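You operate a simulated robot arm through the tools that you are given. There is no shell and no other tool.

You are at the controls of a simulated robot arm. One attempt, no reset.

## Task
Tie the coil, turn it half round with Start and tie it again.
Fine: brake on for each tie.

The check looks at the end state, three seconds after you hand in, the way a careful person would. Anything else that was tipped, shoved, dropped, spilled or broken makes it a failure.

## Robot
A 7-joint arm with a two-finger parallel gripper, fixed in place. Base frame: the origin is on the floor under the middle of its stand, x ahead of it, y to its left, z up; the work surface is at about z = 0.84. Units: m, rad, N and s.
It reaches about 1.247 m from its shoulder. Its first joint turns from -2.304 to 2.304 rad. Payload 3.91 kg.
Tool frame: the origin (TCP) lies between the finger pads and is the grasp point; the fingertips stand 0.03 m ahead of it; z points along the fingers, y is the line along which they close. Largest opening 0.11 m; finger width 0.02, thickness 0.01; the body of the gripper, 0.048 by 0.112 m, starts 0.055 m behind the TCP.
Orientation is that of the tool frame in the base frame, as a unit quaternion [w, x, y, z]. With the fingers straight down and closing along the base's y, the tool's x points along the base's -x, its y along +y and its z along -z.

## Interface
- The arm moves only by the tool send_rows. Its argument "commands" is a list of rows, each a list of 7 numbers: the turn, a rotation vector about the tool's x, y, z in rad, then the shift along the tool's x, y, z in m, then the opening in per cent of the stroke, from 0 (shut) to 100 (fully open). In form: [[rx, ry, rz, dx, dy, dz, gripper], ...]. A call has 1 to 20 rows; each row is the pose to reach, as a shift and turn from the pose commanded when the call began, along the tool's axes at that moment. Each row takes 0.2 s and may step no farther than 0.05 m and 0.15 rad from the row before; otherwise, or with a gripper value out of range, the whole call is refused. Where a pose cannot be reached the arm comes as near as it can. A force on the tool above 90 N (or 10 N above the force at the start of the call, whichever is more), or a blocked arm, ends the call early, and 0.2 s more pass. Each finger travels about 0.108 m/s and halts on what it meets, pressing with about 32 N; the grip force reading is that of the motor and also rises with nothing between the fingers. The clock runs only during rows and for 0.2 s after the last one: add rows that repeat a pose to give the fingers time. The reply holds the time, the measured pose of the TCP, the force on the tool along the base axes, the opening and the grip force, in the units named above and with some noise, with the torque about the TCP (base axes, N m) and any sound that the robot's microphone picked up, and new pictures: "pictures" is both (left out), scene, wrist or none.
- Cameras (640 x 400 px; columns grow to the right, rows downward): "scene" is fixed at [0.0508, 0.5017, 1.6338]; the picture's right is [0.22, -0.98, 0.00], its down [-0.71, -0.16, -0.69] and it looks along [0.67, 0.15, -0.73] (base axes); focal length 371 px, centre (320, 200). "wrist" rides on the gripper at [0.072, 0.017, -0.103] in the tool frame; the picture's right is [-0.23, 0.97, 0.00], its down [-0.76, -0.18, -0.62] and it looks along [-0.61, -0.14, 0.78] (tool axes); focal length 222 px, centre (320, 200). There is no depth. A picture from a camera that has moved, and an enlarged one, comes with that camera's place and axes in the base frame and with its lens.
- zoom(camera, box): a new picture of the part [left, top, right, bottom] of that camera's present view, enlarged. It takes no simulated time.
- sign_off(): hands the job in; it is judged then, once.

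Places have to be worked out from the pictures, the camera data and where the tool is seen. Open the gripper and draw the arm clear of the work before you hand the job in, unless the task says otherwise.

The tools are called after "Request:" by a JSON object that holds its "method" and its "body". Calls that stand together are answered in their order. send_rows: Moves the arm, as the interface text tells. Its arguments: {"type":"object","properties":{"commands":{"type":"array","items":{"type":"array","items":{"type":"number"}}},"pictures":{"type":"string","enum":["both","scene","wrist","none"]}},"required":["commands"]} The other tools are called the same way: zoom (camera, box) takes an enlarged picture of a part of a camera's view; sign_off () hands the job in.

At the start:

```text
time: 0.0
tcp_pos: [0.4004, 0.5396, 1.2901]
tool_rot: [0.0, 0.0, 1.0, 0.001]
ft_force: [1.3, -0.3, -0.2]
ft_torque: [0.01, 0.0, 0.0]
width: 0.1099
finger_force: 0.0
```

scene: 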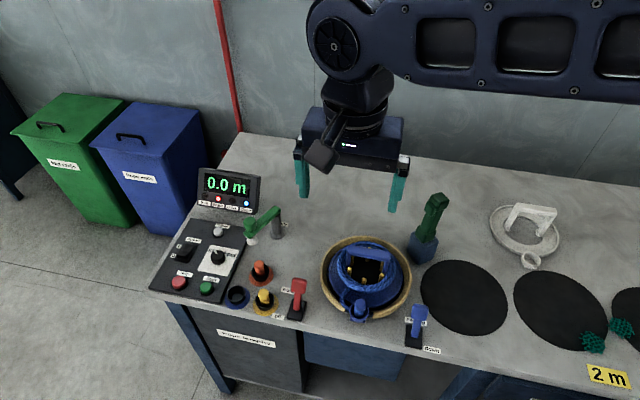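
wrist: 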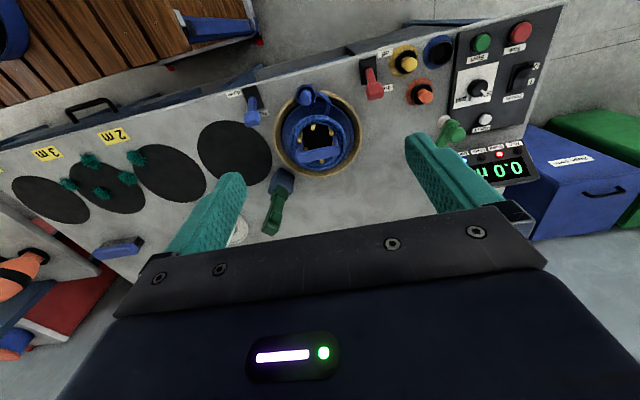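

I'll look more closely at the work area before moving anything; the panel, the levers and the coiler all need identifying.

Request:
{"method": "zoom", "body": {"camera": "scene", "box": [140, 160, 300, 320]}}

Request:
{"method": "zoom", "body": {"camera": "scene", "box": [270, 180, 470, 360]}}

Request:
{"method": "zoom", "body": {"camera": "scene", "box": [440, 170, 640, 400]}}

Request:
{"method": "zoom", "body": {"camera": "wrist", "box": [340, 0, 580, 200]}}

Request:
{"method": "zoom", "body": {"camera": "wrist", "box": [200, 50, 400, 250]}}

```text
2.50 times, centred on (220, 240) of scene
camera zoom: at [0.0508, 0.5017, 1.6338], right [0.22, -0.98, 0.0], down [-0.71, -0.16, -0.69], along [0.67, 0.15, -0.73], focal length 928 px, centre (570, 100)
```

zoom: 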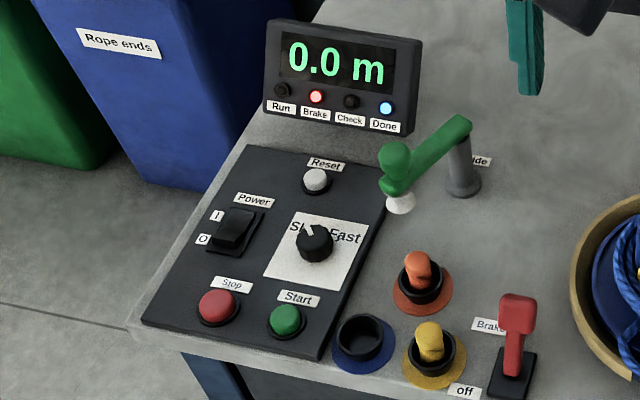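

```text
2.22 times, centred on (370, 270) of scene
camera zoom: at [0.0508, 0.5017, 1.6338], right [0.22, -0.98, 0.0], down [-0.71, -0.16, -0.69], along [0.67, 0.15, -0.73], focal length 825 px, centre (209, 44)
```

zoom: 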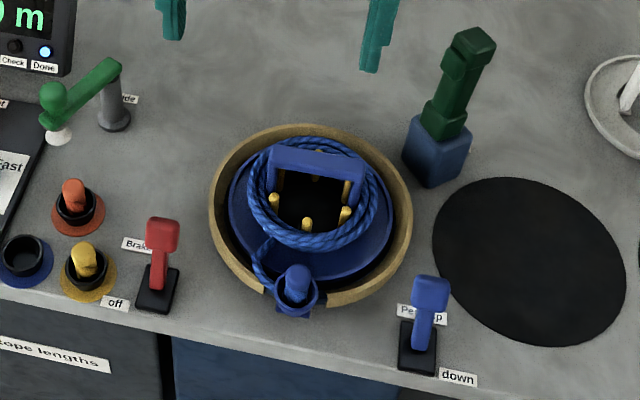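

```text
1.74 times, centred on (540, 285) of scene
camera zoom: at [0.0508, 0.5017, 1.6338], right [0.22, -0.98, 0.0], down [-0.71, -0.16, -0.69], along [0.67, 0.15, -0.73], focal length 646 px, centre (-63, 52)
```

zoom: 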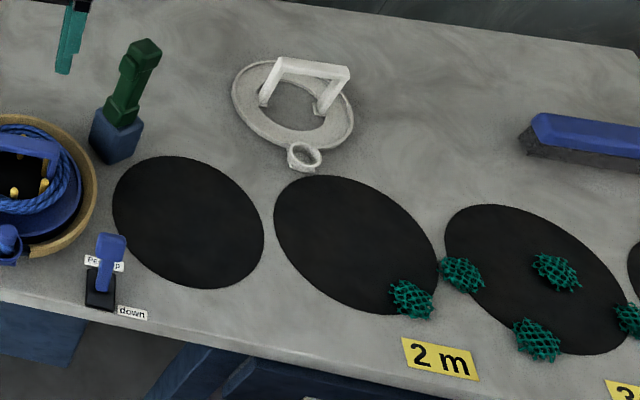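

```text
2.00 times, centred on (460, 100) of wrist
camera zoom: at [0.3293, 0.5571, 1.3944], right [0.23, 0.97, 0.0], down [0.76, -0.18, 0.62], along [0.61, -0.14, -0.78], focal length 444 px, centre (40, 400)
```

zoom: 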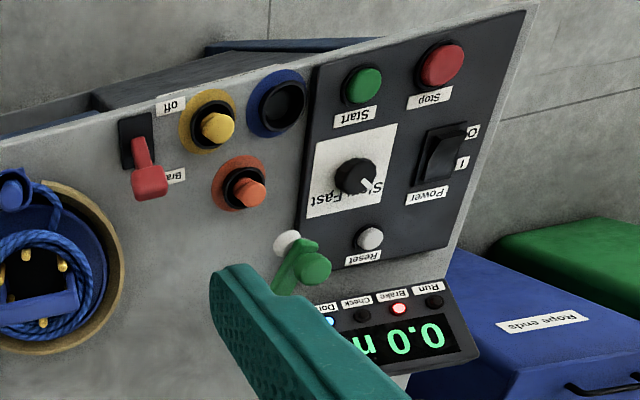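

```text
2.00 times, centred on (300, 150) of wrist
camera zoom: at [0.3293, 0.5571, 1.3944], right [0.23, 0.97, 0.0], down [0.76, -0.18, 0.62], along [0.61, -0.14, -0.78], focal length 444 px, centre (360, 300)
```

zoom: 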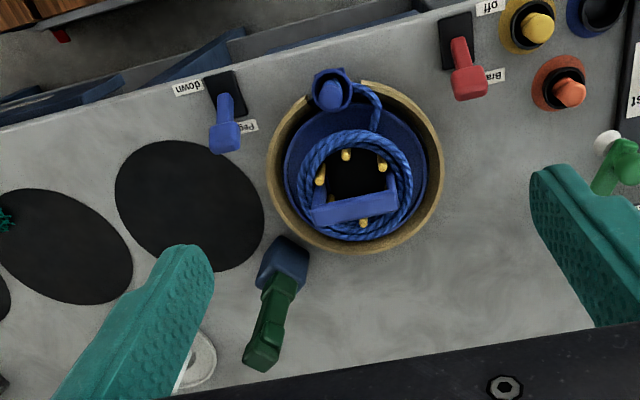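

The tool in the blue holder, the coiler and the brake lever are the key things. I'm zooming further to read the labels and see the shapes.

Request:
{"method": "zoom", "body": {"camera": "scene", "box": [320, 225, 420, 325]}}

Request:
{"method": "zoom", "body": {"camera": "scene", "box": [395, 180, 475, 270]}}

Request:
{"method": "zoom", "body": {"camera": "scene", "box": [265, 260, 325, 330]}}

Request:
{"method": "zoom", "body": {"camera": "scene", "box": [385, 290, 455, 360]}}

Request:
{"method": "zoom", "body": {"camera": "scene", "box": [150, 210, 250, 300]}}

Request:
{"method": "zoom", "body": {"camera": "scene", "box": [195, 160, 295, 240]}}

Request:
{"method": "zoom", "body": {"camera": "wrist", "box": [270, 80, 370, 190]}}

Request:
{"method": "zoom", "body": {"camera": "wrist", "box": [240, 150, 320, 250]}}

```text
4.00 times, centred on (370, 275) of scene
camera zoom: at [0.0508, 0.5017, 1.6338], right [0.22, -0.98, 0.0], down [-0.71, -0.16, -0.69], along [0.67, 0.15, -0.73], focal length 1485 px, centre (120, -100)
```

zoom: 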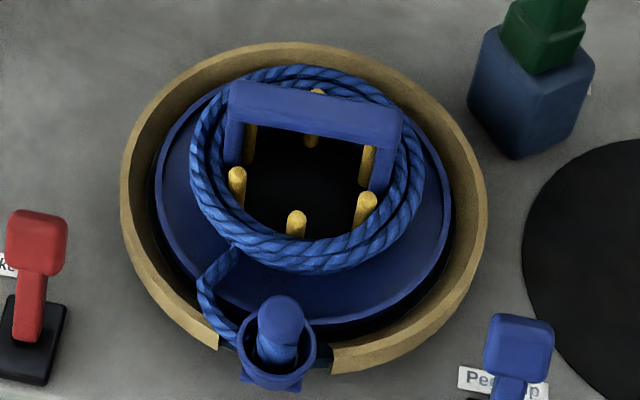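

```text
4.44 times, centred on (435, 225) of scene
camera zoom: at [0.0508, 0.5017, 1.6338], right [0.22, -0.98, 0.0], down [-0.71, -0.16, -0.69], along [0.67, 0.15, -0.73], focal length 1650 px, centre (-191, 89)
```

zoom: 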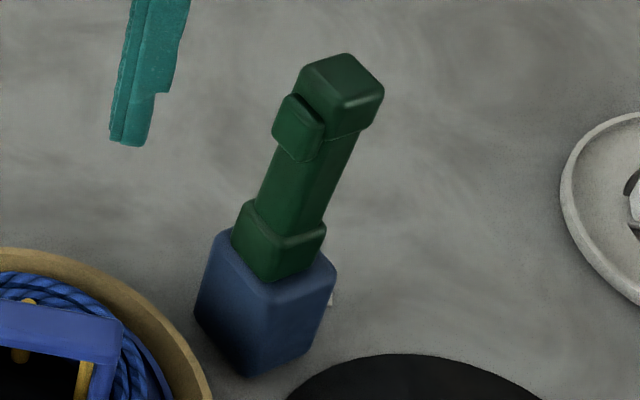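

```text
5.71 times, centred on (295, 295) of scene
camera zoom: at [0.0508, 0.5017, 1.6338], right [0.22, -0.98, 0.0], down [-0.71, -0.16, -0.69], along [0.67, 0.15, -0.73], focal length 2122 px, centre (463, -343)
```

zoom: 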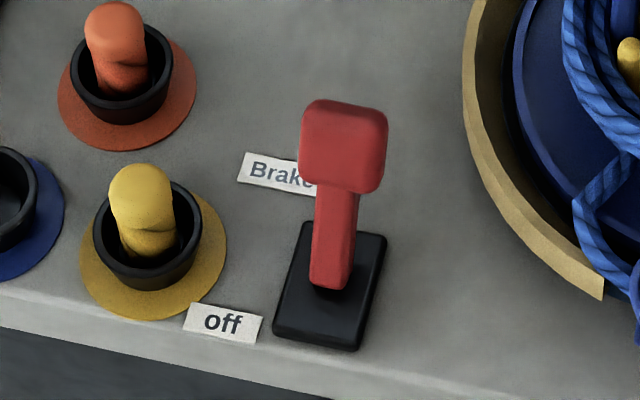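

```text
5.71 times, centred on (420, 325) of scene
camera zoom: at [0.0508, 0.5017, 1.6338], right [0.22, -0.98, 0.0], down [-0.71, -0.16, -0.69], along [0.67, 0.15, -0.73], focal length 2122 px, centre (-251, -514)
```

zoom: 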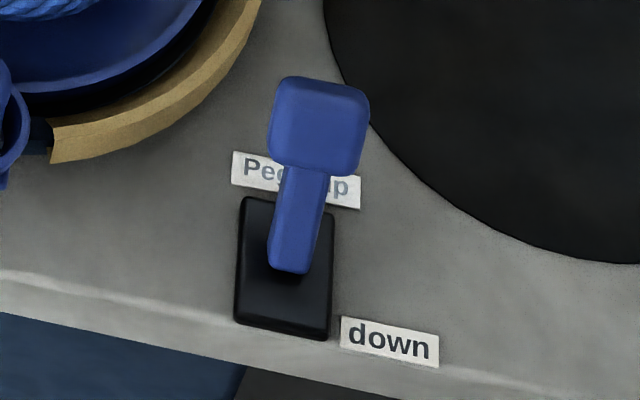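

```text
4.44 times, centred on (200, 255) of scene
camera zoom: at [0.0508, 0.5017, 1.6338], right [0.22, -0.98, 0.0], down [-0.71, -0.16, -0.69], along [0.67, 0.15, -0.73], focal length 1650 px, centre (853, -44)
```

zoom: 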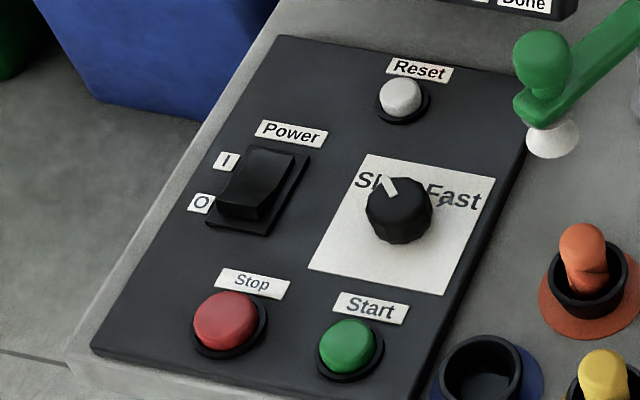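

```text
5.00 times, centred on (245, 200) of scene
camera zoom: at [0.0508, 0.5017, 1.6338], right [0.22, -0.98, 0.0], down [-0.71, -0.16, -0.69], along [0.67, 0.15, -0.73], focal length 1856 px, centre (695, 200)
```

zoom: 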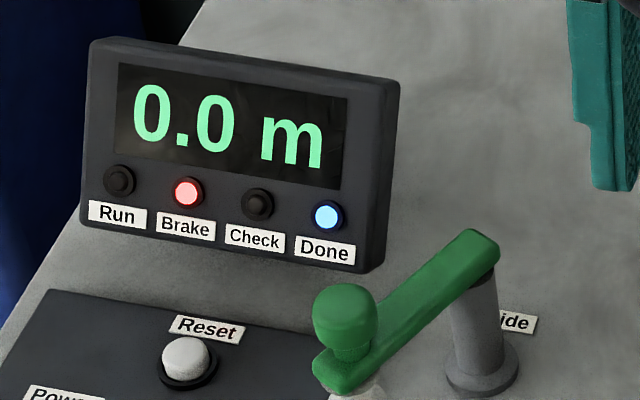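

```text
3.64 times, centred on (320, 135) of wrist
camera zoom: at [0.3293, 0.5571, 1.3944], right [0.23, 0.97, 0.0], down [0.76, -0.18, 0.62], along [0.61, -0.14, -0.78], focal length 808 px, centre (320, 436)
```

zoom: 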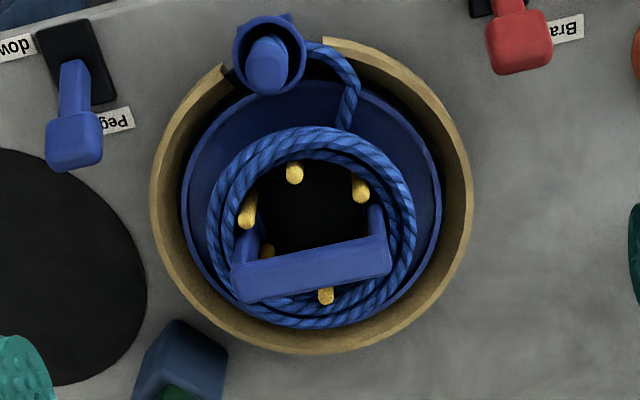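

```text
4.00 times, centred on (280, 200) of wrist
camera zoom: at [0.3293, 0.5571, 1.3944], right [0.23, 0.97, 0.0], down [0.76, -0.18, 0.62], along [0.61, -0.14, -0.78], focal length 888 px, centre (480, 200)
```

zoom: 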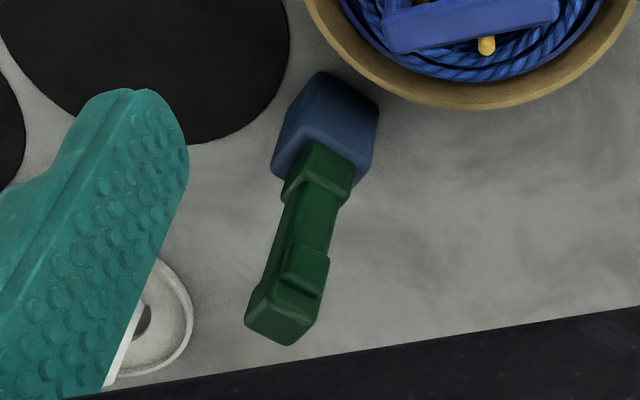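

The tool stands in its holder at about (0.66, 0.37), with its top near z 1.045 and the holder top near 0.89. The coiler centre is around (0.53, 0.50), and the brake lamp is already lit. I'll move to a clear viewpoint above and in front of the tool to look at it with the wrist camera.

Request:
{"method": "send_rows", "body": {"commands": [[0, 0, 0, -0.015, -0.022, 0.02, 100], [0, 0, 0, -0.03, -0.044, 0.04, 100], [0, 0, 0, -0.045, -0.066, 0.06, 100], [0, 0, 0, -0.06, -0.088, 0.08, 100], [0, 0, 0, -0.075, -0.11, 0.1, 100], [0, 0, 0, -0.08, -0.12, 0.11, 100], [0, 0, 0, -0.08, -0.12, 0.11, 100]], "pictures": "both"}}

```text
time: 1.6
tcp_pos: [0.4797, 0.4203, 1.1806]
tool_rot: [0.0, 0.0, 1.0, 0.0]
ft_force: [1.1, 0.6, 0.0]
ft_torque: [-0.01, 0.01, 0.02]
width: 0.1103
finger_force: 0.1
camera wrist: at [0.4093, 0.4372, 1.2842], right [0.23, 0.97, 0.0], down [0.76, -0.18, 0.62], along [0.61, -0.14, -0.78], focal length 222 px, centre (320, 200)
```

scene: 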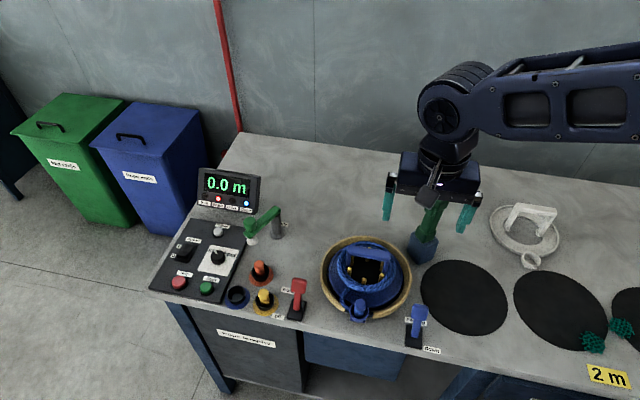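
wrist: 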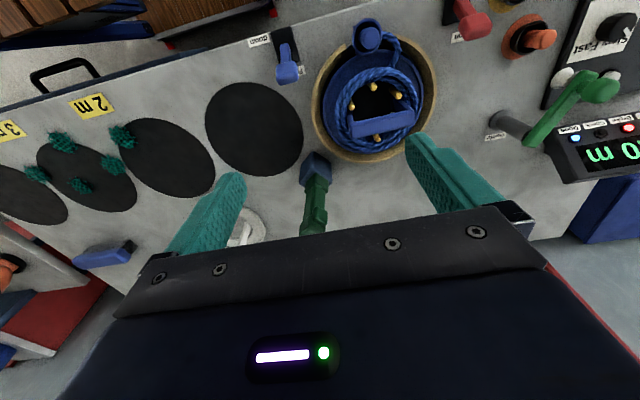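

The tool is now visible between the fingers, and I'm enlarging it together with the coil.

Request:
{"method": "zoom", "body": {"camera": "wrist", "box": [275, 140, 355, 240]}}

Request:
{"method": "zoom", "body": {"camera": "wrist", "box": [300, 10, 450, 170]}}

Request:
{"method": "zoom", "body": {"camera": "wrist", "box": [430, 0, 640, 170]}}

Request:
{"method": "zoom", "body": {"camera": "wrist", "box": [0, 60, 200, 220]}}

```text
4.00 times, centred on (315, 190) of wrist
camera zoom: at [0.4093, 0.4372, 1.2842], right [0.23, 0.97, 0.0], down [0.76, -0.18, 0.62], along [0.61, -0.14, -0.78], focal length 888 px, centre (340, 240)
```

zoom: 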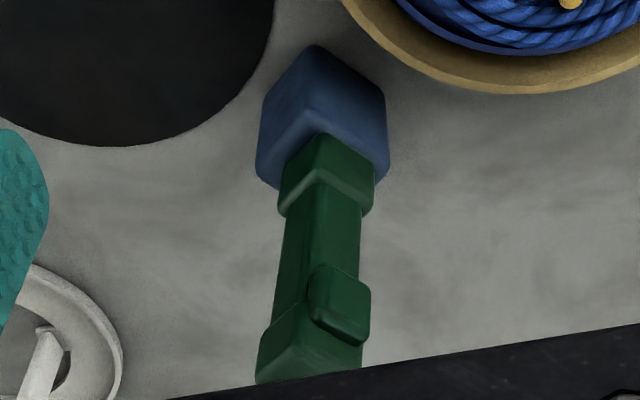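

```text
2.50 times, centred on (375, 90) of wrist
camera zoom: at [0.4093, 0.4372, 1.2842], right [0.23, 0.97, 0.0], down [0.76, -0.18, 0.62], along [0.61, -0.14, -0.78], focal length 555 px, centre (182, 475)
```

zoom: 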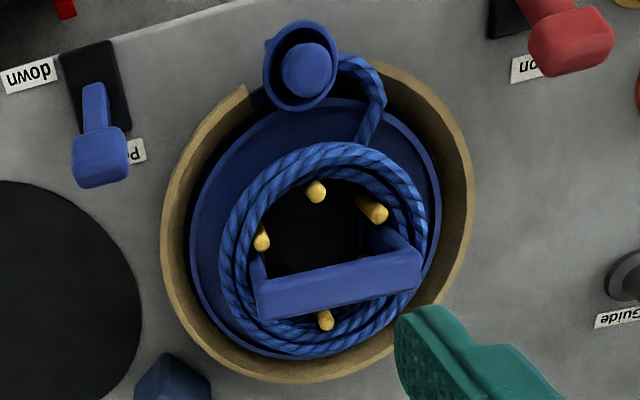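

```text
2.35 times, centred on (535, 85) of wrist
camera zoom: at [0.4093, 0.4372, 1.2842], right [0.23, 0.97, 0.0], down [0.76, -0.18, 0.62], along [0.61, -0.14, -0.78], focal length 523 px, centre (-186, 471)
```

zoom: 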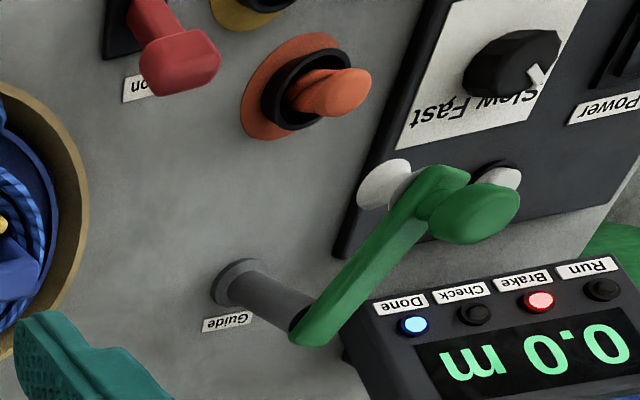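

```text
2.50 times, centred on (100, 140) of wrist
camera zoom: at [0.4093, 0.4372, 1.2842], right [0.23, 0.97, 0.0], down [0.76, -0.18, 0.62], along [0.61, -0.14, -0.78], focal length 555 px, centre (870, 350)
```

zoom: 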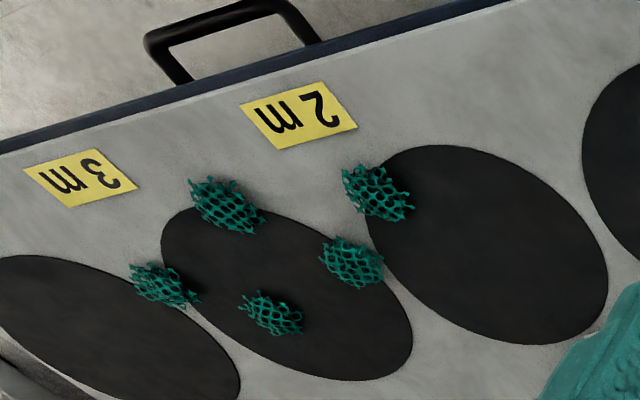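

The trigger pad on the tool faces roughly toward the coil. The tool and its square holder are yawed about 35°. I'll rise over it, turn the gripper to match, and measure from above with the fingertips kept clear of its top.

Request:
{"method": "send_rows", "body": {"commands": [[0, 0, 0.137, -0.025, -0.007, 0.0, 100], [0, 0, 0.274, -0.05, -0.014, 0.0, 100], [0, 0, 0.411, -0.075, -0.021, 0.0, 100], [0, 0, 0.548, -0.1, -0.028, 0.0, 100], [0, 0, 0.685, -0.125, -0.035, 0.0, 100], [0, 0, 0.822, -0.15, -0.042, 0.0, 100], [0, 0, 0.96, -0.175, -0.05, 0.01, 100], [0, 0, 0.96, -0.175, -0.05, 0.01, 100]], "pictures": "both"}}

```text
time: 3.4
tcp_pos: [0.6545, 0.3693, 1.1719]
tool_rot: [0.0, 0.462, 0.887, 0.0]
ft_force: [-0.9, 0.0, -0.4]
ft_torque: [0.01, -0.01, 0.02]
width: 0.11
finger_force: 0.1
camera wrist: at [0.6294, 0.4394, 1.2746], right [0.93, 0.37, 0.0], down [0.29, -0.73, 0.62], along [0.23, -0.58, -0.78], focal length 222 px, centre (320, 200)
```

scene: 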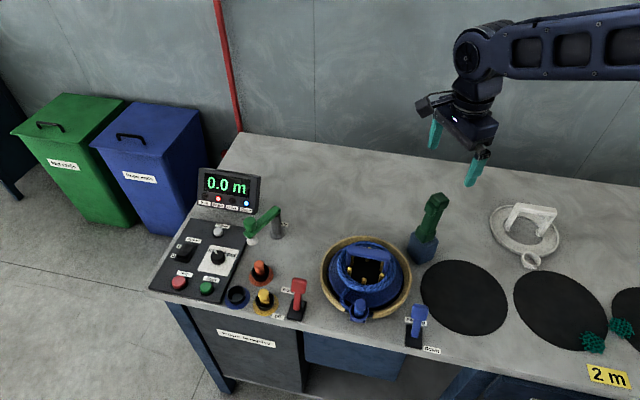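
wrist: 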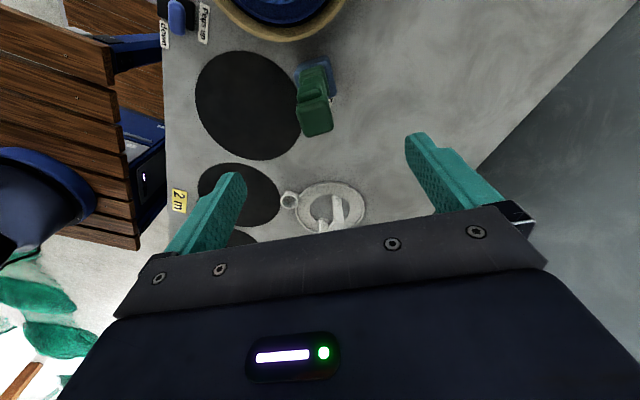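

The tool now appears from nearly above at about (313,105) in the wrist view. I'm enlarging it to measure its exact position and yaw.

Request:
{"method": "zoom", "body": {"camera": "wrist", "box": [270, 50, 370, 150]}}

Request:
{"method": "zoom", "body": {"camera": "scene", "box": [385, 180, 475, 270]}}

Request:
{"method": "zoom", "body": {"camera": "wrist", "box": [180, 0, 380, 60]}}

```text
4.00 times, centred on (320, 100) of wrist
camera zoom: at [0.6294, 0.4394, 1.2746], right [0.93, 0.37, 0.0], down [0.29, -0.73, 0.62], along [0.23, -0.58, -0.78], focal length 888 px, centre (320, 600)
```

zoom: 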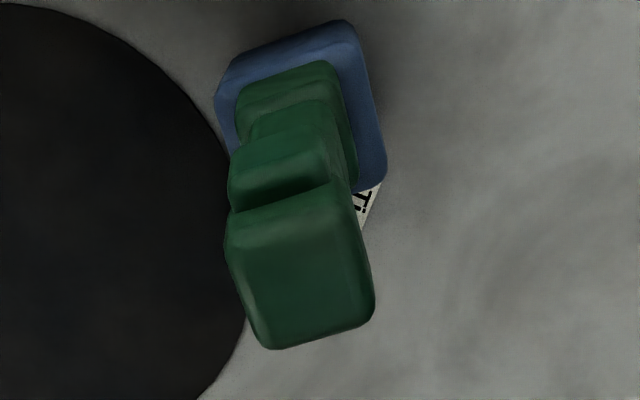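

```text
4.44 times, centred on (430, 225) of scene
camera zoom: at [0.0508, 0.5017, 1.6338], right [0.22, -0.98, 0.0], down [-0.71, -0.16, -0.69], along [0.67, 0.15, -0.73], focal length 1650 px, centre (-169, 89)
```

zoom: 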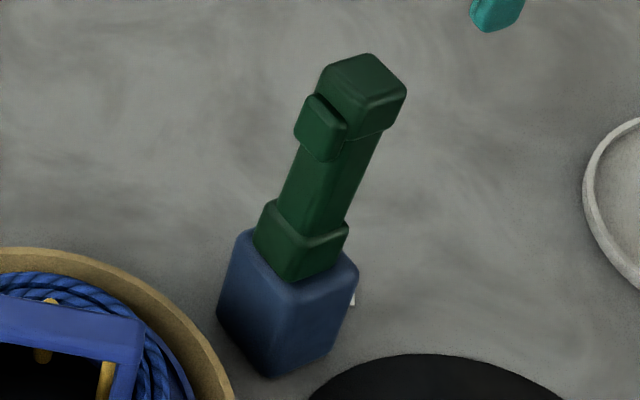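

```text
3.20 times, centred on (280, 30) of wrist
camera zoom: at [0.6294, 0.4394, 1.2746], right [0.93, 0.37, 0.0], down [0.29, -0.73, 0.62], along [0.23, -0.58, -0.78], focal length 711 px, centre (448, 744)
```

zoom: 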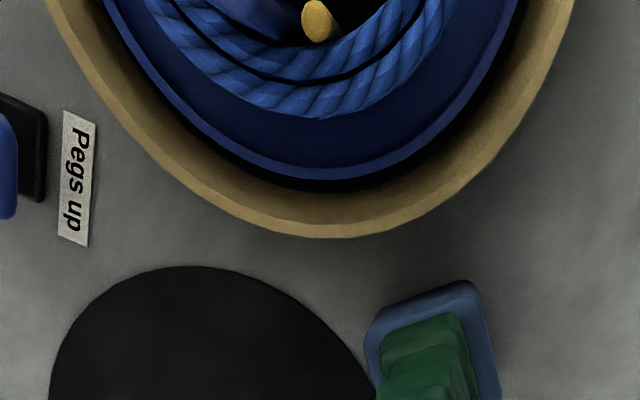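

The head centre measures (0.654, 0.367), is about 0.031 m across the free faces, and has a yaw of about 35°. My gripper is aligned with it and the trigger pad stays clear of the fingers. The label by the holder starts with "Ti", so this is the tie tool; I'll descend around the head with the gripper open.

Request:
{"method": "send_rows", "body": {"commands": [[0, 0, 0, -0.001, -0.0015, 0.04, 100], [0, 0, 0, -0.001, -0.0015, 0.08, 100], [0, 0, 0, -0.001, -0.0015, 0.12, 100], [0, 0, 0, -0.001, -0.0015, 0.15, 100], [0, 0, 0, -0.001, -0.0015, 0.166, 100], [0, 0, 0, -0.001, -0.0015, 0.166, 100]], "pictures": "both"}}

```text
time: 4.8
tcp_pos: [0.6534, 0.3682, 1.0061]
tool_rot: [0.001, 0.462, 0.887, 0.0]
ft_force: [0.2, 1.2, 0.1]
ft_torque: [0.02, -0.03, 0.02]
width: 0.1102
finger_force: 0.0
camera wrist: at [0.6285, 0.4371, 1.1088], right [0.93, 0.37, 0.0], down [0.29, -0.73, 0.62], along [0.23, -0.58, -0.78], focal length 222 px, centre (320, 200)
```

scene: 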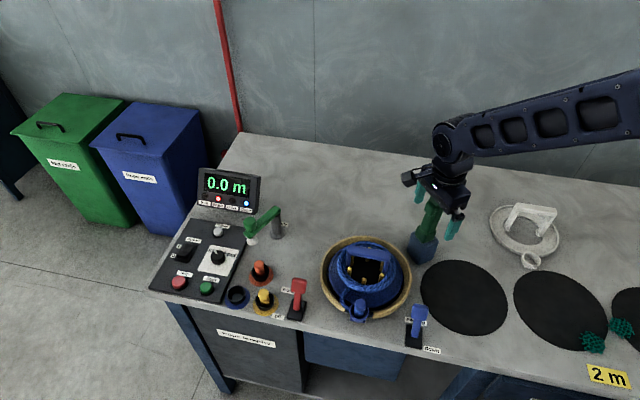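
wrist: 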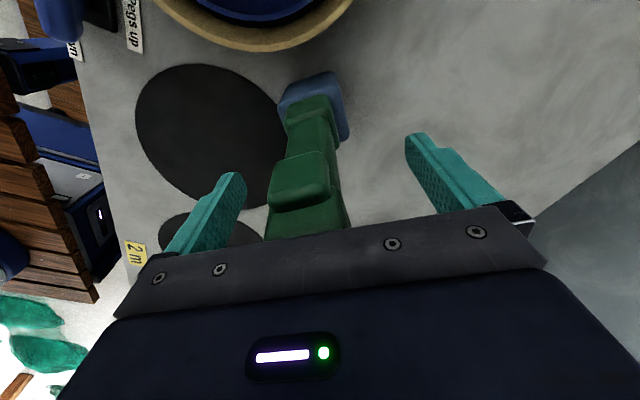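

The fingers straddle the tool with no contact (forces near zero). I'll check the centring and the trigger in an enlarged view before closing.

Request:
{"method": "zoom", "body": {"camera": "wrist", "box": [230, 60, 430, 250]}}

Request:
{"method": "zoom", "body": {"camera": "scene", "box": [390, 150, 490, 280]}}

```text
2.11 times, centred on (330, 155) of wrist
camera zoom: at [0.6285, 0.4371, 1.1088], right [0.93, 0.37, 0.0], down [0.29, -0.73, 0.62], along [0.23, -0.58, -0.78], focal length 468 px, centre (299, 295)
```

zoom: 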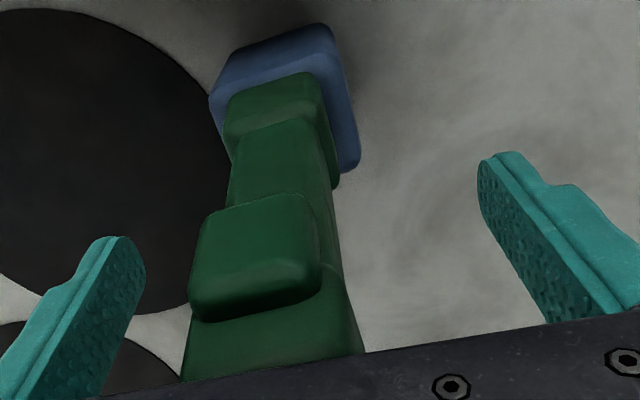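

```text
3.08 times, centred on (440, 215) of scene
camera zoom: at [0.0508, 0.5017, 1.6338], right [0.22, -0.98, 0.0], down [-0.71, -0.16, -0.69], along [0.67, 0.15, -0.73], focal length 1142 px, centre (-49, 154)
```

zoom: 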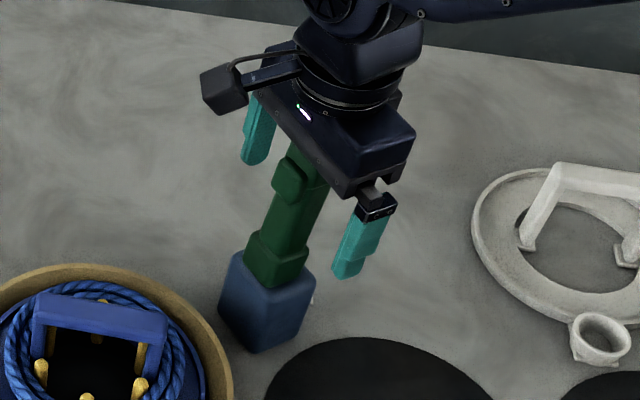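

Centring is good. Closing on the head and shaft flanks, clear of the trigger pad.

Request:
{"method": "send_rows", "body": {"commands": [[0, 0, 0, 0, 0, 0, 0], [0, 0, 0, 0, 0, 0, 0], [0, 0, 0, 0, 0, 0, 0], [0, 0, 0, 0, 0, 0, 0]], "pictures": "both"}}

```text
time: 5.8
tcp_pos: [0.6518, 0.3666, 1.0047]
tool_rot: [-0.001, 0.462, 0.887, -0.002]
ft_force: [-45.5, -34.0, 2.8]
ft_torque: [-0.36, 0.64, 0.4]
width: 0.0318
finger_force: 44.8
camera wrist: at [0.6263, 0.4356, 1.1088], right [0.93, 0.37, 0.0], down [0.29, -0.72, 0.62], along [0.23, -0.58, -0.78], focal length 222 px, centre (320, 200)
```

scene: 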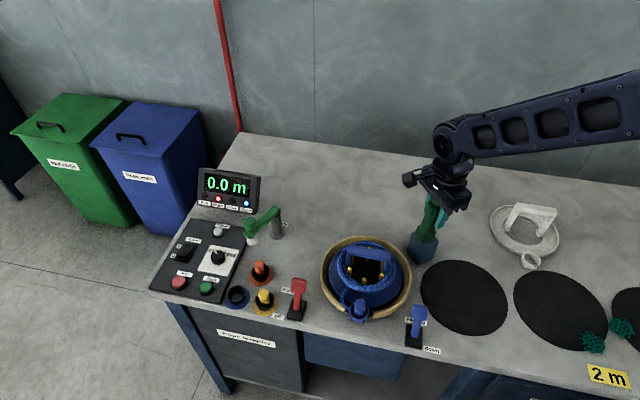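
wrist: 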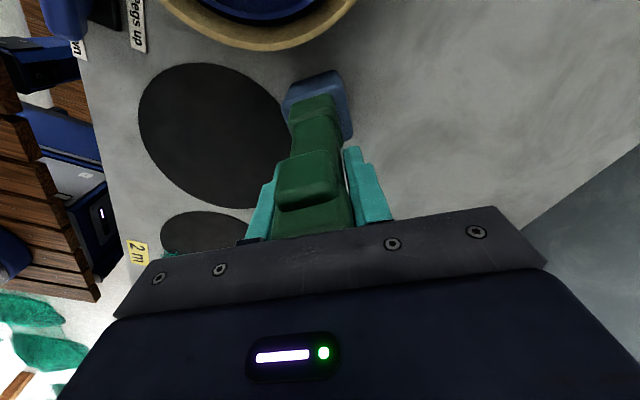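

The grip is on at 0.032 m, but a sideways load of about 57 N along the closing axis shows I'm roughly 2 mm off. I'll shift the command along −y of the tool to relieve it.

Request:
{"method": "send_rows", "body": {"commands": [[0, 0, 0, 0, -0.002, 0, 0], [0, 0, 0, 0, -0.002, 0, 0]], "pictures": "none"}}

```text
time: 6.4
tcp_pos: [0.6529, 0.3652, 1.004]
tool_rot: [0.0, 0.462, 0.887, 0.0]
ft_force: [-30.2, -24.8, -7.6]
ft_torque: [-1.04, 1.23, 0.35]
width: 0.0317
finger_force: 45.0
```

The load dropped to about 39 N. I'll shift a further 4 mm the same way.

Request:
{"method": "send_rows", "body": {"commands": [[0, 0, 0, 0, -0.002, 0, 0], [0, 0, 0, 0, -0.004, 0, 0], [0, 0, 0, 0, -0.004, 0, 0]], "pictures": "none"}}

```text
time: 7.2
tcp_pos: [0.6527, 0.3663, 1.0057]
tool_rot: [0.002, 0.463, 0.887, 0.003]
ft_force: [28.2, 19.6, -14.7]
ft_torque: [-1.83, 1.74, 0.09]
width: 0.0319
finger_force: 45.5
```

It now overshoots slightly (+34 N). I'm moving back about 2 mm, then lifting gently straight up.

Request:
{"method": "send_rows", "body": {"commands": [[0, 0, 0, 0, 0.002, 0, 0], [0, 0, 0, 0, 0.002, 0, 0], [0, 0, 0, 0, 0.002, -0.005, 0], [0, 0, 0, 0, 0.002, -0.01, 0]], "pictures": "none"}}

```text
time: 8.2
tcp_pos: [0.6507, 0.3664, 1.0129]
tool_rot: [-0.001, 0.462, 0.887, -0.001]
ft_force: [19.4, 19.6, -34.1]
ft_torque: [-0.82, 0.91, 0.01]
width: 0.0321
finger_force: 44.8
```

The lift has started and the holder is dragging (−34 N). I'll continue slowly upward.

Request:
{"method": "send_rows", "body": {"commands": [[0, 0, 0, 0, 0.001, -0.005, 0], [0, 0, 0, 0, 0.001, -0.01, 0], [0, 0, 0, 0, 0.001, -0.015, 0]], "pictures": "both"}}

```text
time: 9.0
tcp_pos: [0.652, 0.3666, 1.0293]
tool_rot: [0.0, 0.461, 0.887, 0.0]
ft_force: [1.6, 2.0, -35.5]
ft_torque: [-0.35, 0.07, 0.05]
width: 0.0319
finger_force: 44.9
camera wrist: at [0.6259, 0.4357, 1.1328], right [0.93, 0.37, 0.0], down [0.29, -0.72, 0.62], along [0.23, -0.58, -0.78], focal length 222 px, centre (320, 200)
```

scene: 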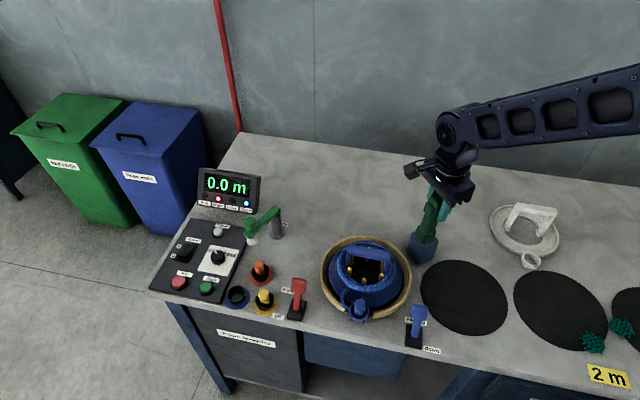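
wrist: 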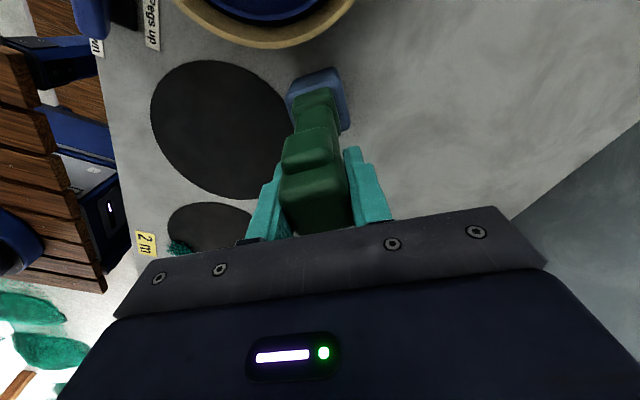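

The vertical force has stayed at about −35 N, so I need to check whether the tool is rising or slipping through the fingers.

Request:
{"method": "zoom", "body": {"camera": "scene", "box": [390, 150, 490, 280]}}

Request:
{"method": "zoom", "body": {"camera": "wrist", "box": [230, 60, 430, 250]}}

```text
3.08 times, centred on (440, 215) of scene
camera zoom: at [0.0508, 0.5017, 1.6338], right [0.22, -0.98, 0.0], down [-0.71, -0.16, -0.69], along [0.67, 0.15, -0.73], focal length 1142 px, centre (-49, 154)
```

zoom: 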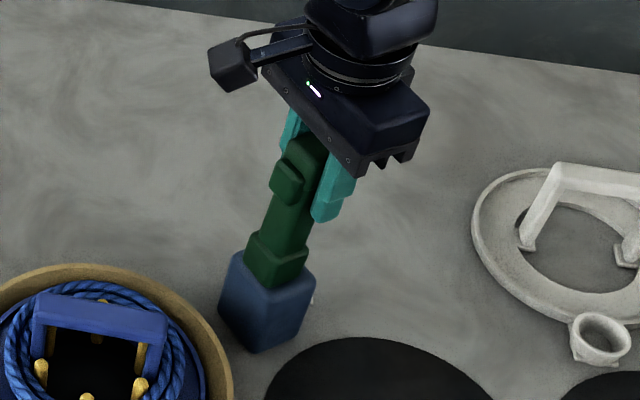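

```text
2.11 times, centred on (330, 155) of wrist
camera zoom: at [0.6259, 0.4357, 1.1328], right [0.93, 0.37, 0.0], down [0.29, -0.72, 0.62], along [0.23, -0.58, -0.78], focal length 468 px, centre (299, 295)
```

zoom: 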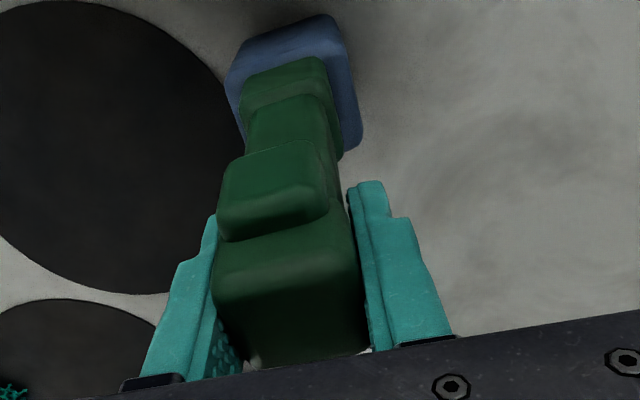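

The tool hasn't moved; the fingers slid up its shaft. It's held firmly, so I'll release, go up and look at its label on the far side before deciding how it is meant to be used.

Request:
{"method": "send_rows", "body": {"commands": [[0, 0, 0, 0, 0, 0, 100], [0, 0, 0, 0, 0, 0, 100], [0, 0, 0, 0, 0, 0, 100], [0, 0, 0, 0, 0, -0.03, 100], [0, 0, 0, 0, 0, -0.07, 100], [0, 0, 0, 0, 0, -0.11, 100], [0, 0, 0, 0, 0, -0.14, 100], [0, 0, 0, 0, 0, -0.14, 100]], "pictures": "scene"}}

```text
time: 10.8
tcp_pos: [0.65, 0.3663, 1.171]
tool_rot: [0.0, 0.462, 0.887, 0.0]
ft_force: [-0.2, -0.8, 0.4]
ft_torque: [0.0, -0.02, -0.02]
width: 0.1101
finger_force: 0.1
```

scene: 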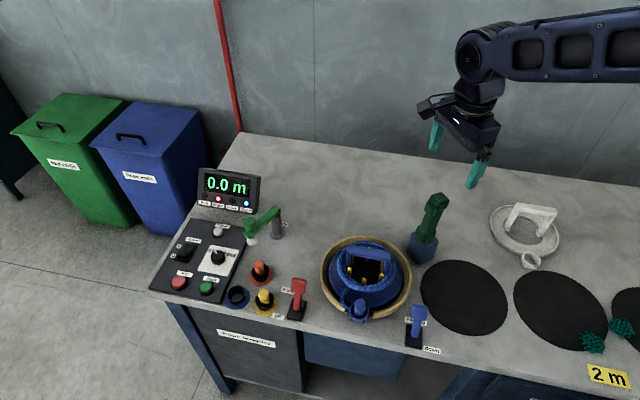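

Everything is still in place. Now I'll turn back and move a little past the holder to read its label from above.

Request:
{"method": "send_rows", "body": {"commands": [[0, 0, -0.137, -0.015, 0.012, 0, 100], [0, 0, -0.274, -0.03, 0.024, 0, 100], [0, 0, -0.411, -0.045, 0.037, 0, 100], [0, 0, -0.548, -0.06, 0.049, 0, 100], [0, 0, -0.685, -0.075, 0.061, 0, 100], [0, 0, -0.822, -0.09, 0.073, 0, 100], [0, 0, -0.96, -0.104, 0.086, 0, 100], [0, 0, -0.96, -0.104, 0.086, 0, 100]], "pictures": "wrist"}}

```text
time: 12.6
tcp_pos: [0.7824, 0.3291, 1.1691]
tool_rot: [0.0, -0.001, 1.0, 0.0]
ft_force: [0.1, -0.2, -0.2]
ft_torque: [-0.02, 0.01, -0.02]
width: 0.1101
finger_force: 0.1
camera wrist: at [0.7112, 0.3477, 1.2736], right [0.23, 0.97, 0.0], down [0.76, -0.18, 0.62], along [0.61, -0.14, -0.78], focal length 222 px, centre (320, 200)
```

wrist: 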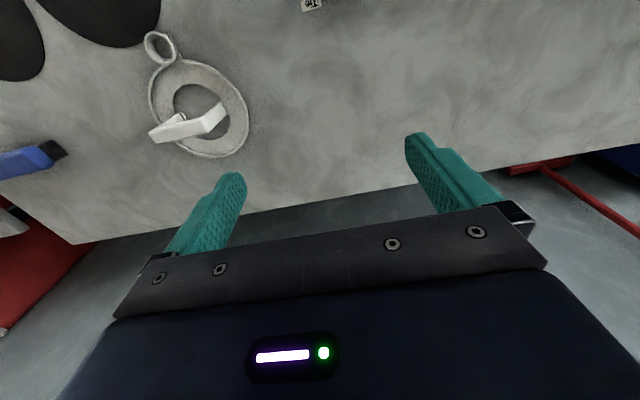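

Request:
{"method": "zoom", "body": {"camera": "wrist", "box": [280, 0, 350, 40]}}

```text
9.14 times, centred on (315, 20) of wrist
camera zoom: at [0.7112, 0.3477, 1.2736], right [0.23, 0.97, 0.0], down [0.76, -0.18, 0.62], along [0.61, -0.14, -0.78], focal length 2031 px, centre (366, 1846)
```

zoom: 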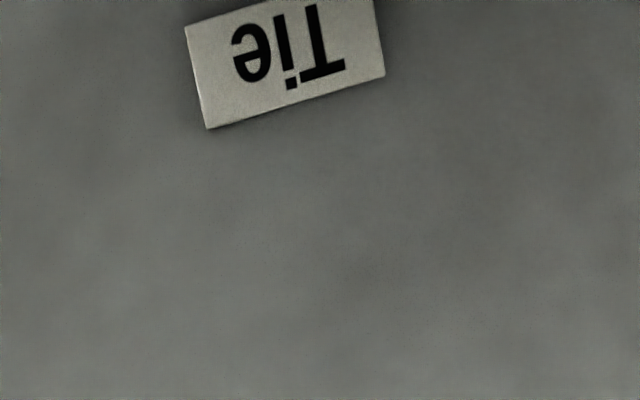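

The label reads "Tie", and the green post in the blue base resisted both sideways pull and lifting. It stands about 0.17 m from the coil centre (0.551, 0.500) with its pad facing the coil, so I judge it is a hinged tie lever that swings down onto the coil. I'll close the fingers and move behind it to push it over gently.

Request:
{"method": "send_rows", "body": {"commands": [[0, 0, 0.137, 0.0135, -0.0016, 0.0, 0], [0, 0, 0.274, 0.027, -0.0032, 0.0, 0], [0, 0, 0.411, 0.0405, -0.0048, 0.0, 0], [0, 0, 0.548, 0.054, -0.0064, 0.0, 0], [0, 0, 0.685, 0.0675, -0.008, 0.0, 0], [0, 0, 0.822, 0.081, -0.0096, 0.0, 0], [0, 0, 0.96, 0.0944, -0.0111, 0.019, 0], [0, 0, 0.96, 0.0944, -0.0111, 0.019, 0]], "pictures": "both"}}

```text
time: 14.4
tcp_pos: [0.6872, 0.3197, 1.1494]
tool_rot: [-0.001, 0.462, 0.887, -0.001]
ft_force: [0.2, -0.2, 0.2]
ft_torque: [0.02, 0.01, 0.01]
width: 0.0001
finger_force: 32.3
camera wrist: at [0.6613, 0.389, 1.2543], right [0.93, 0.37, 0.0], down [0.29, -0.73, 0.62], along [0.23, -0.58, -0.78], focal length 222 px, centre (320, 200)
```

scene: 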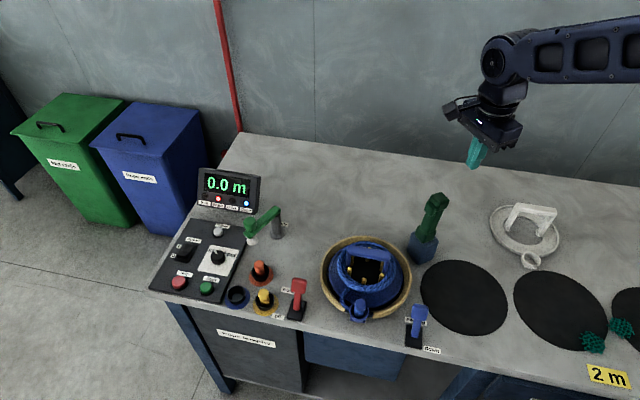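
wrist: 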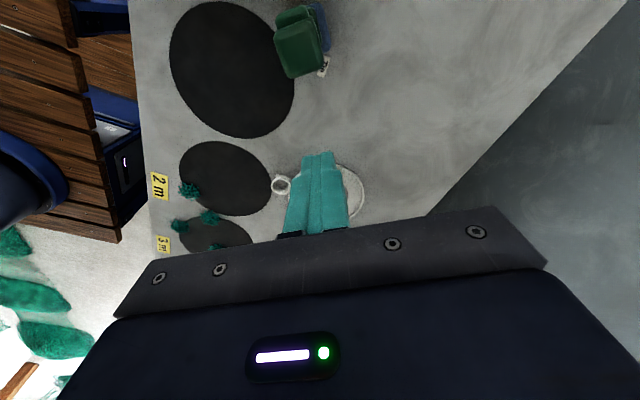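

The fingers are closed and directly behind the lever, in line with the coil direction. I'll lower to z ≈ 1.035 (tips ≈ 1.005, just below the head's top) and ease forward until contact.

Request:
{"method": "send_rows", "body": {"commands": [[0, 0, 0, 0, 0, 0.038, 0], [0, 0, 0, 0, 0, 0.076, 0], [0, 0, 0, 0, 0, 0.114, 0], [0, 0, 0, 0.01, 0, 0.114, 0], [0, 0, 0, 0.02, 0, 0.114, 0], [0, 0, 0, 0.03, 0, 0.114, 0], [0, 0, 0, 0.04, 0, 0.113, 0]], "pictures": "both"}}

```text
time: 16.0
tcp_pos: [0.6644, 0.3517, 1.0364]
tool_rot: [0.0, 0.463, 0.886, 0.0]
ft_force: [0.9, -2.4, 0.9]
ft_torque: [0.03, 0.01, 0.02]
width: 0.0002
finger_force: 32.6
camera wrist: at [0.6387, 0.4214, 1.1406], right [0.93, 0.37, 0.0], down [0.29, -0.73, 0.62], along [0.23, -0.58, -0.78], focal length 222 px, centre (320, 200)
```

scene: 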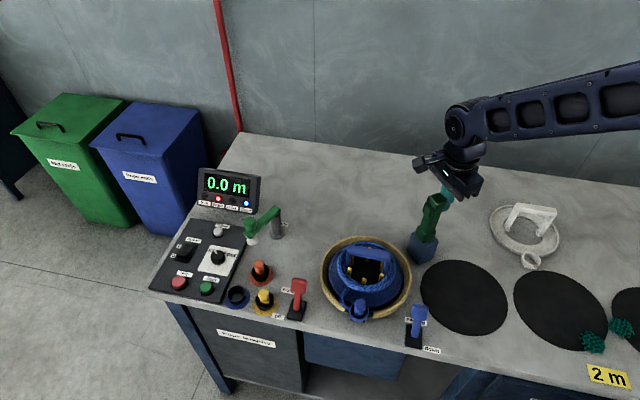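
wrist: 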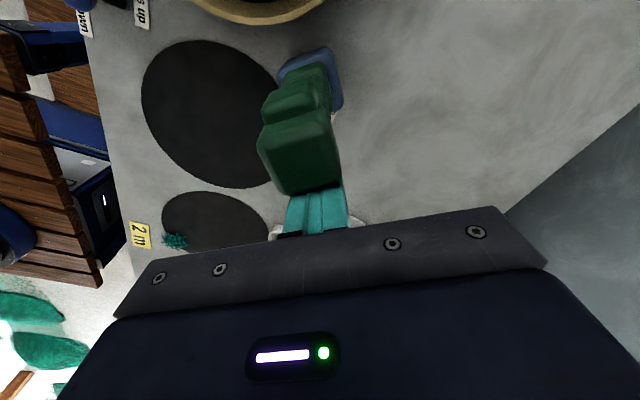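

I'm in contact with only about 2.5 N and the lever has begun to yield toward the coil. I'll check the view, then continue along the arc.

Request:
{"method": "zoom", "body": {"camera": "scene", "box": [390, 150, 490, 280]}}

Request:
{"method": "zoom", "body": {"camera": "wrist", "box": [230, 30, 380, 240]}}

```text
3.08 times, centred on (440, 215) of scene
camera zoom: at [0.0508, 0.5017, 1.6338], right [0.22, -0.98, 0.0], down [-0.71, -0.16, -0.69], along [0.67, 0.15, -0.73], focal length 1142 px, centre (-49, 154)
```

zoom: 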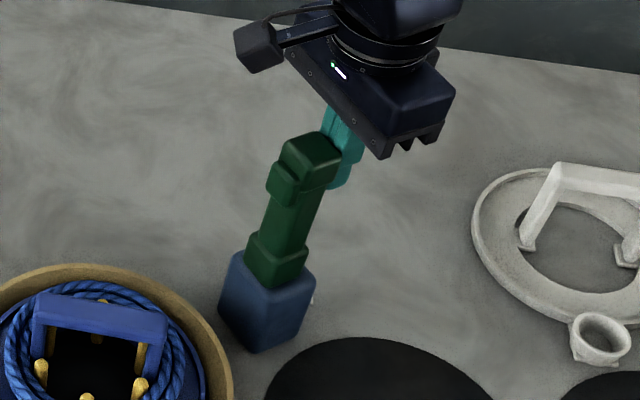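

```text
1.90 times, centred on (305, 135) of wrist
camera zoom: at [0.6387, 0.4214, 1.1406], right [0.93, 0.37, 0.0], down [0.29, -0.73, 0.62], along [0.23, -0.58, -0.78], focal length 423 px, centre (349, 324)
```

zoom: 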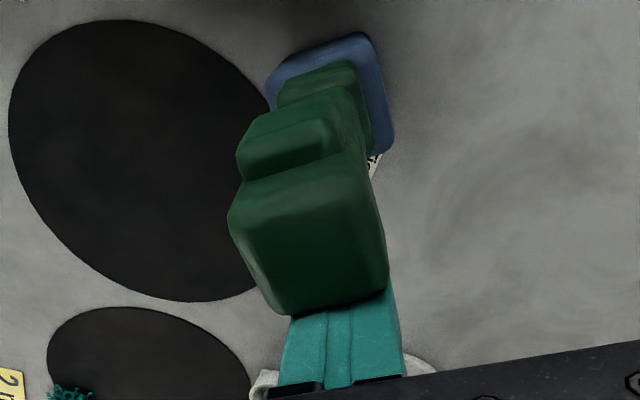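

The lever tilts freely toward the coil. I'm following its arc to about 30° tilt and then checking again.

Request:
{"method": "send_rows", "body": {"commands": [[0, 0, 0, 0.0135, 0, 0.0, 0], [0, 0, 0, 0.025, 0, 0.001, 0], [0, 0, 0, 0.0352, 0, 0.003, 0], [0, 0, 0, 0.046, 0, 0.006, 0], [0, 0, 0, 0.0562, 0, 0.0095, 0]], "pictures": "both"}}

```text
time: 17.2
tcp_pos: [0.6315, 0.3982, 1.0285]
tool_rot: [0.0, 0.462, 0.887, 0.0]
ft_force: [-0.6, -0.1, -0.6]
ft_torque: [-0.01, 0.01, -0.04]
width: 0.0
finger_force: 32.0
camera wrist: at [0.606, 0.4675, 1.1319], right [0.93, 0.37, 0.0], down [0.29, -0.73, 0.62], along [0.23, -0.58, -0.78], focal length 222 px, centre (320, 200)
```

scene: 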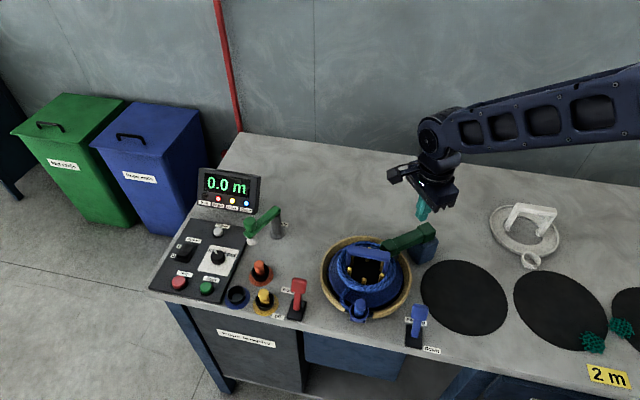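
wrist: 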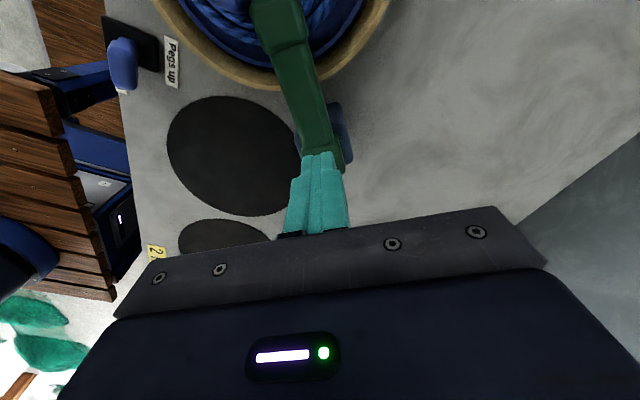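

The lever tipped over on its own and now lies across the coil. Let me look closely at it and at the status lamps.

Request:
{"method": "zoom", "body": {"camera": "scene", "box": [315, 210, 455, 320]}}

Request:
{"method": "zoom", "body": {"camera": "scene", "box": [190, 160, 270, 220]}}

Request:
{"method": "zoom", "body": {"camera": "wrist", "box": [200, 0, 380, 180]}}

```text
3.64 times, centred on (385, 265) of scene
camera zoom: at [0.0508, 0.5017, 1.6338], right [0.22, -0.98, 0.0], down [-0.71, -0.16, -0.69], along [0.67, 0.15, -0.73], focal length 1350 px, centre (84, -36)
```

zoom: 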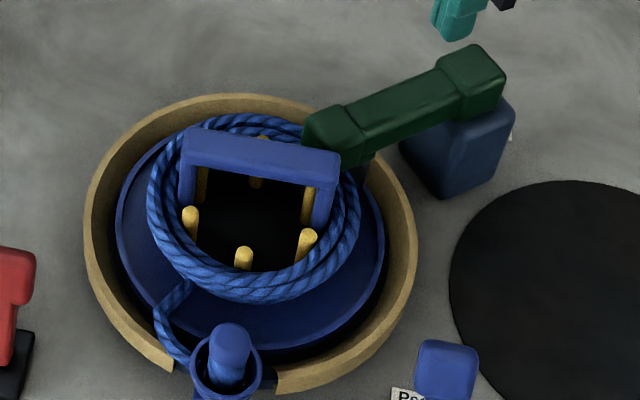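

```text
6.67 times, centred on (230, 190) of scene
camera zoom: at [0.0508, 0.5017, 1.6338], right [0.22, -0.98, 0.0], down [-0.71, -0.16, -0.69], along [0.67, 0.15, -0.73], focal length 2475 px, centre (920, 267)
```

zoom: 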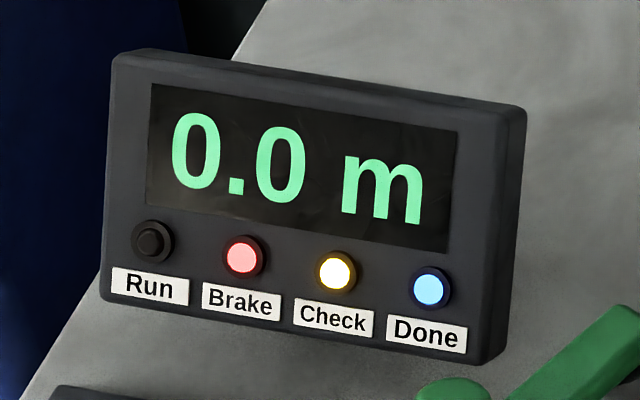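

```text
2.22 times, centred on (290, 90) of wrist
camera zoom: at [0.606, 0.4675, 1.1319], right [0.93, 0.37, 0.0], down [0.29, -0.73, 0.62], along [0.23, -0.58, -0.78], focal length 494 px, centre (387, 444)
```

zoom: 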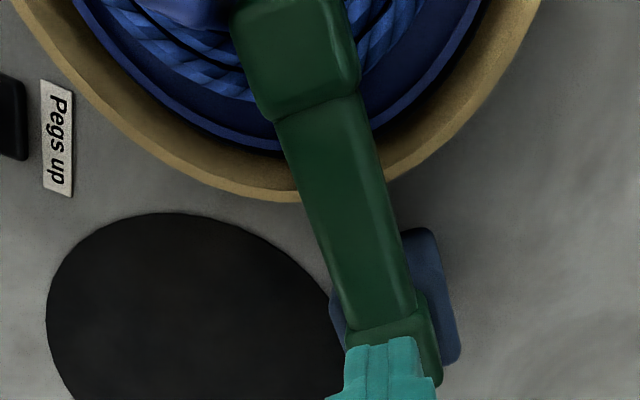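

The amber "Check" lamp came on when the lever went down; no sound was reported, so the tie may need a firm press. I'll raise and shift forward for a direct look at the lever head on the coil.

Request:
{"method": "send_rows", "body": {"commands": [[0, 0, 0, 0, 0, -0.03, 0], [0, 0, 0, 0.03, 0, -0.06, 0], [0, 0, 0, 0.06, 0, -0.08, 0], [0, 0, 0, 0.08, 0, -0.08, 0], [0, 0, 0, 0.08, 0, -0.08, 0]], "pictures": "wrist"}}

```text
time: 18.4
tcp_pos: [0.5868, 0.4643, 1.1092]
tool_rot: [0.0, 0.463, 0.887, -0.001]
ft_force: [-0.7, -0.9, 0.0]
ft_torque: [-0.01, 0.02, 0.03]
width: 0.0
finger_force: 32.0
camera wrist: at [0.5613, 0.5327, 1.2124], right [0.93, 0.37, 0.0], down [0.29, -0.73, 0.62], along [0.23, -0.58, -0.78], focal length 222 px, centre (320, 200)
```

wrist: 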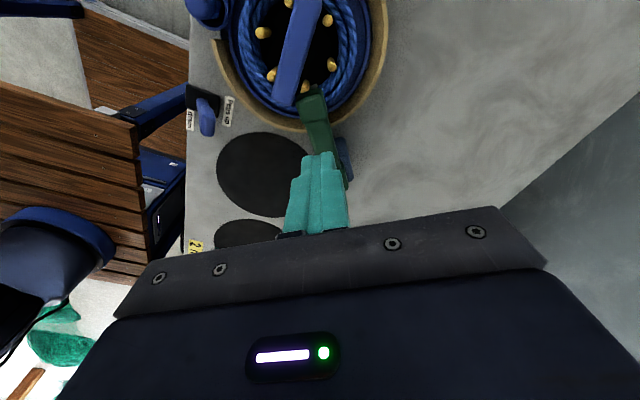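

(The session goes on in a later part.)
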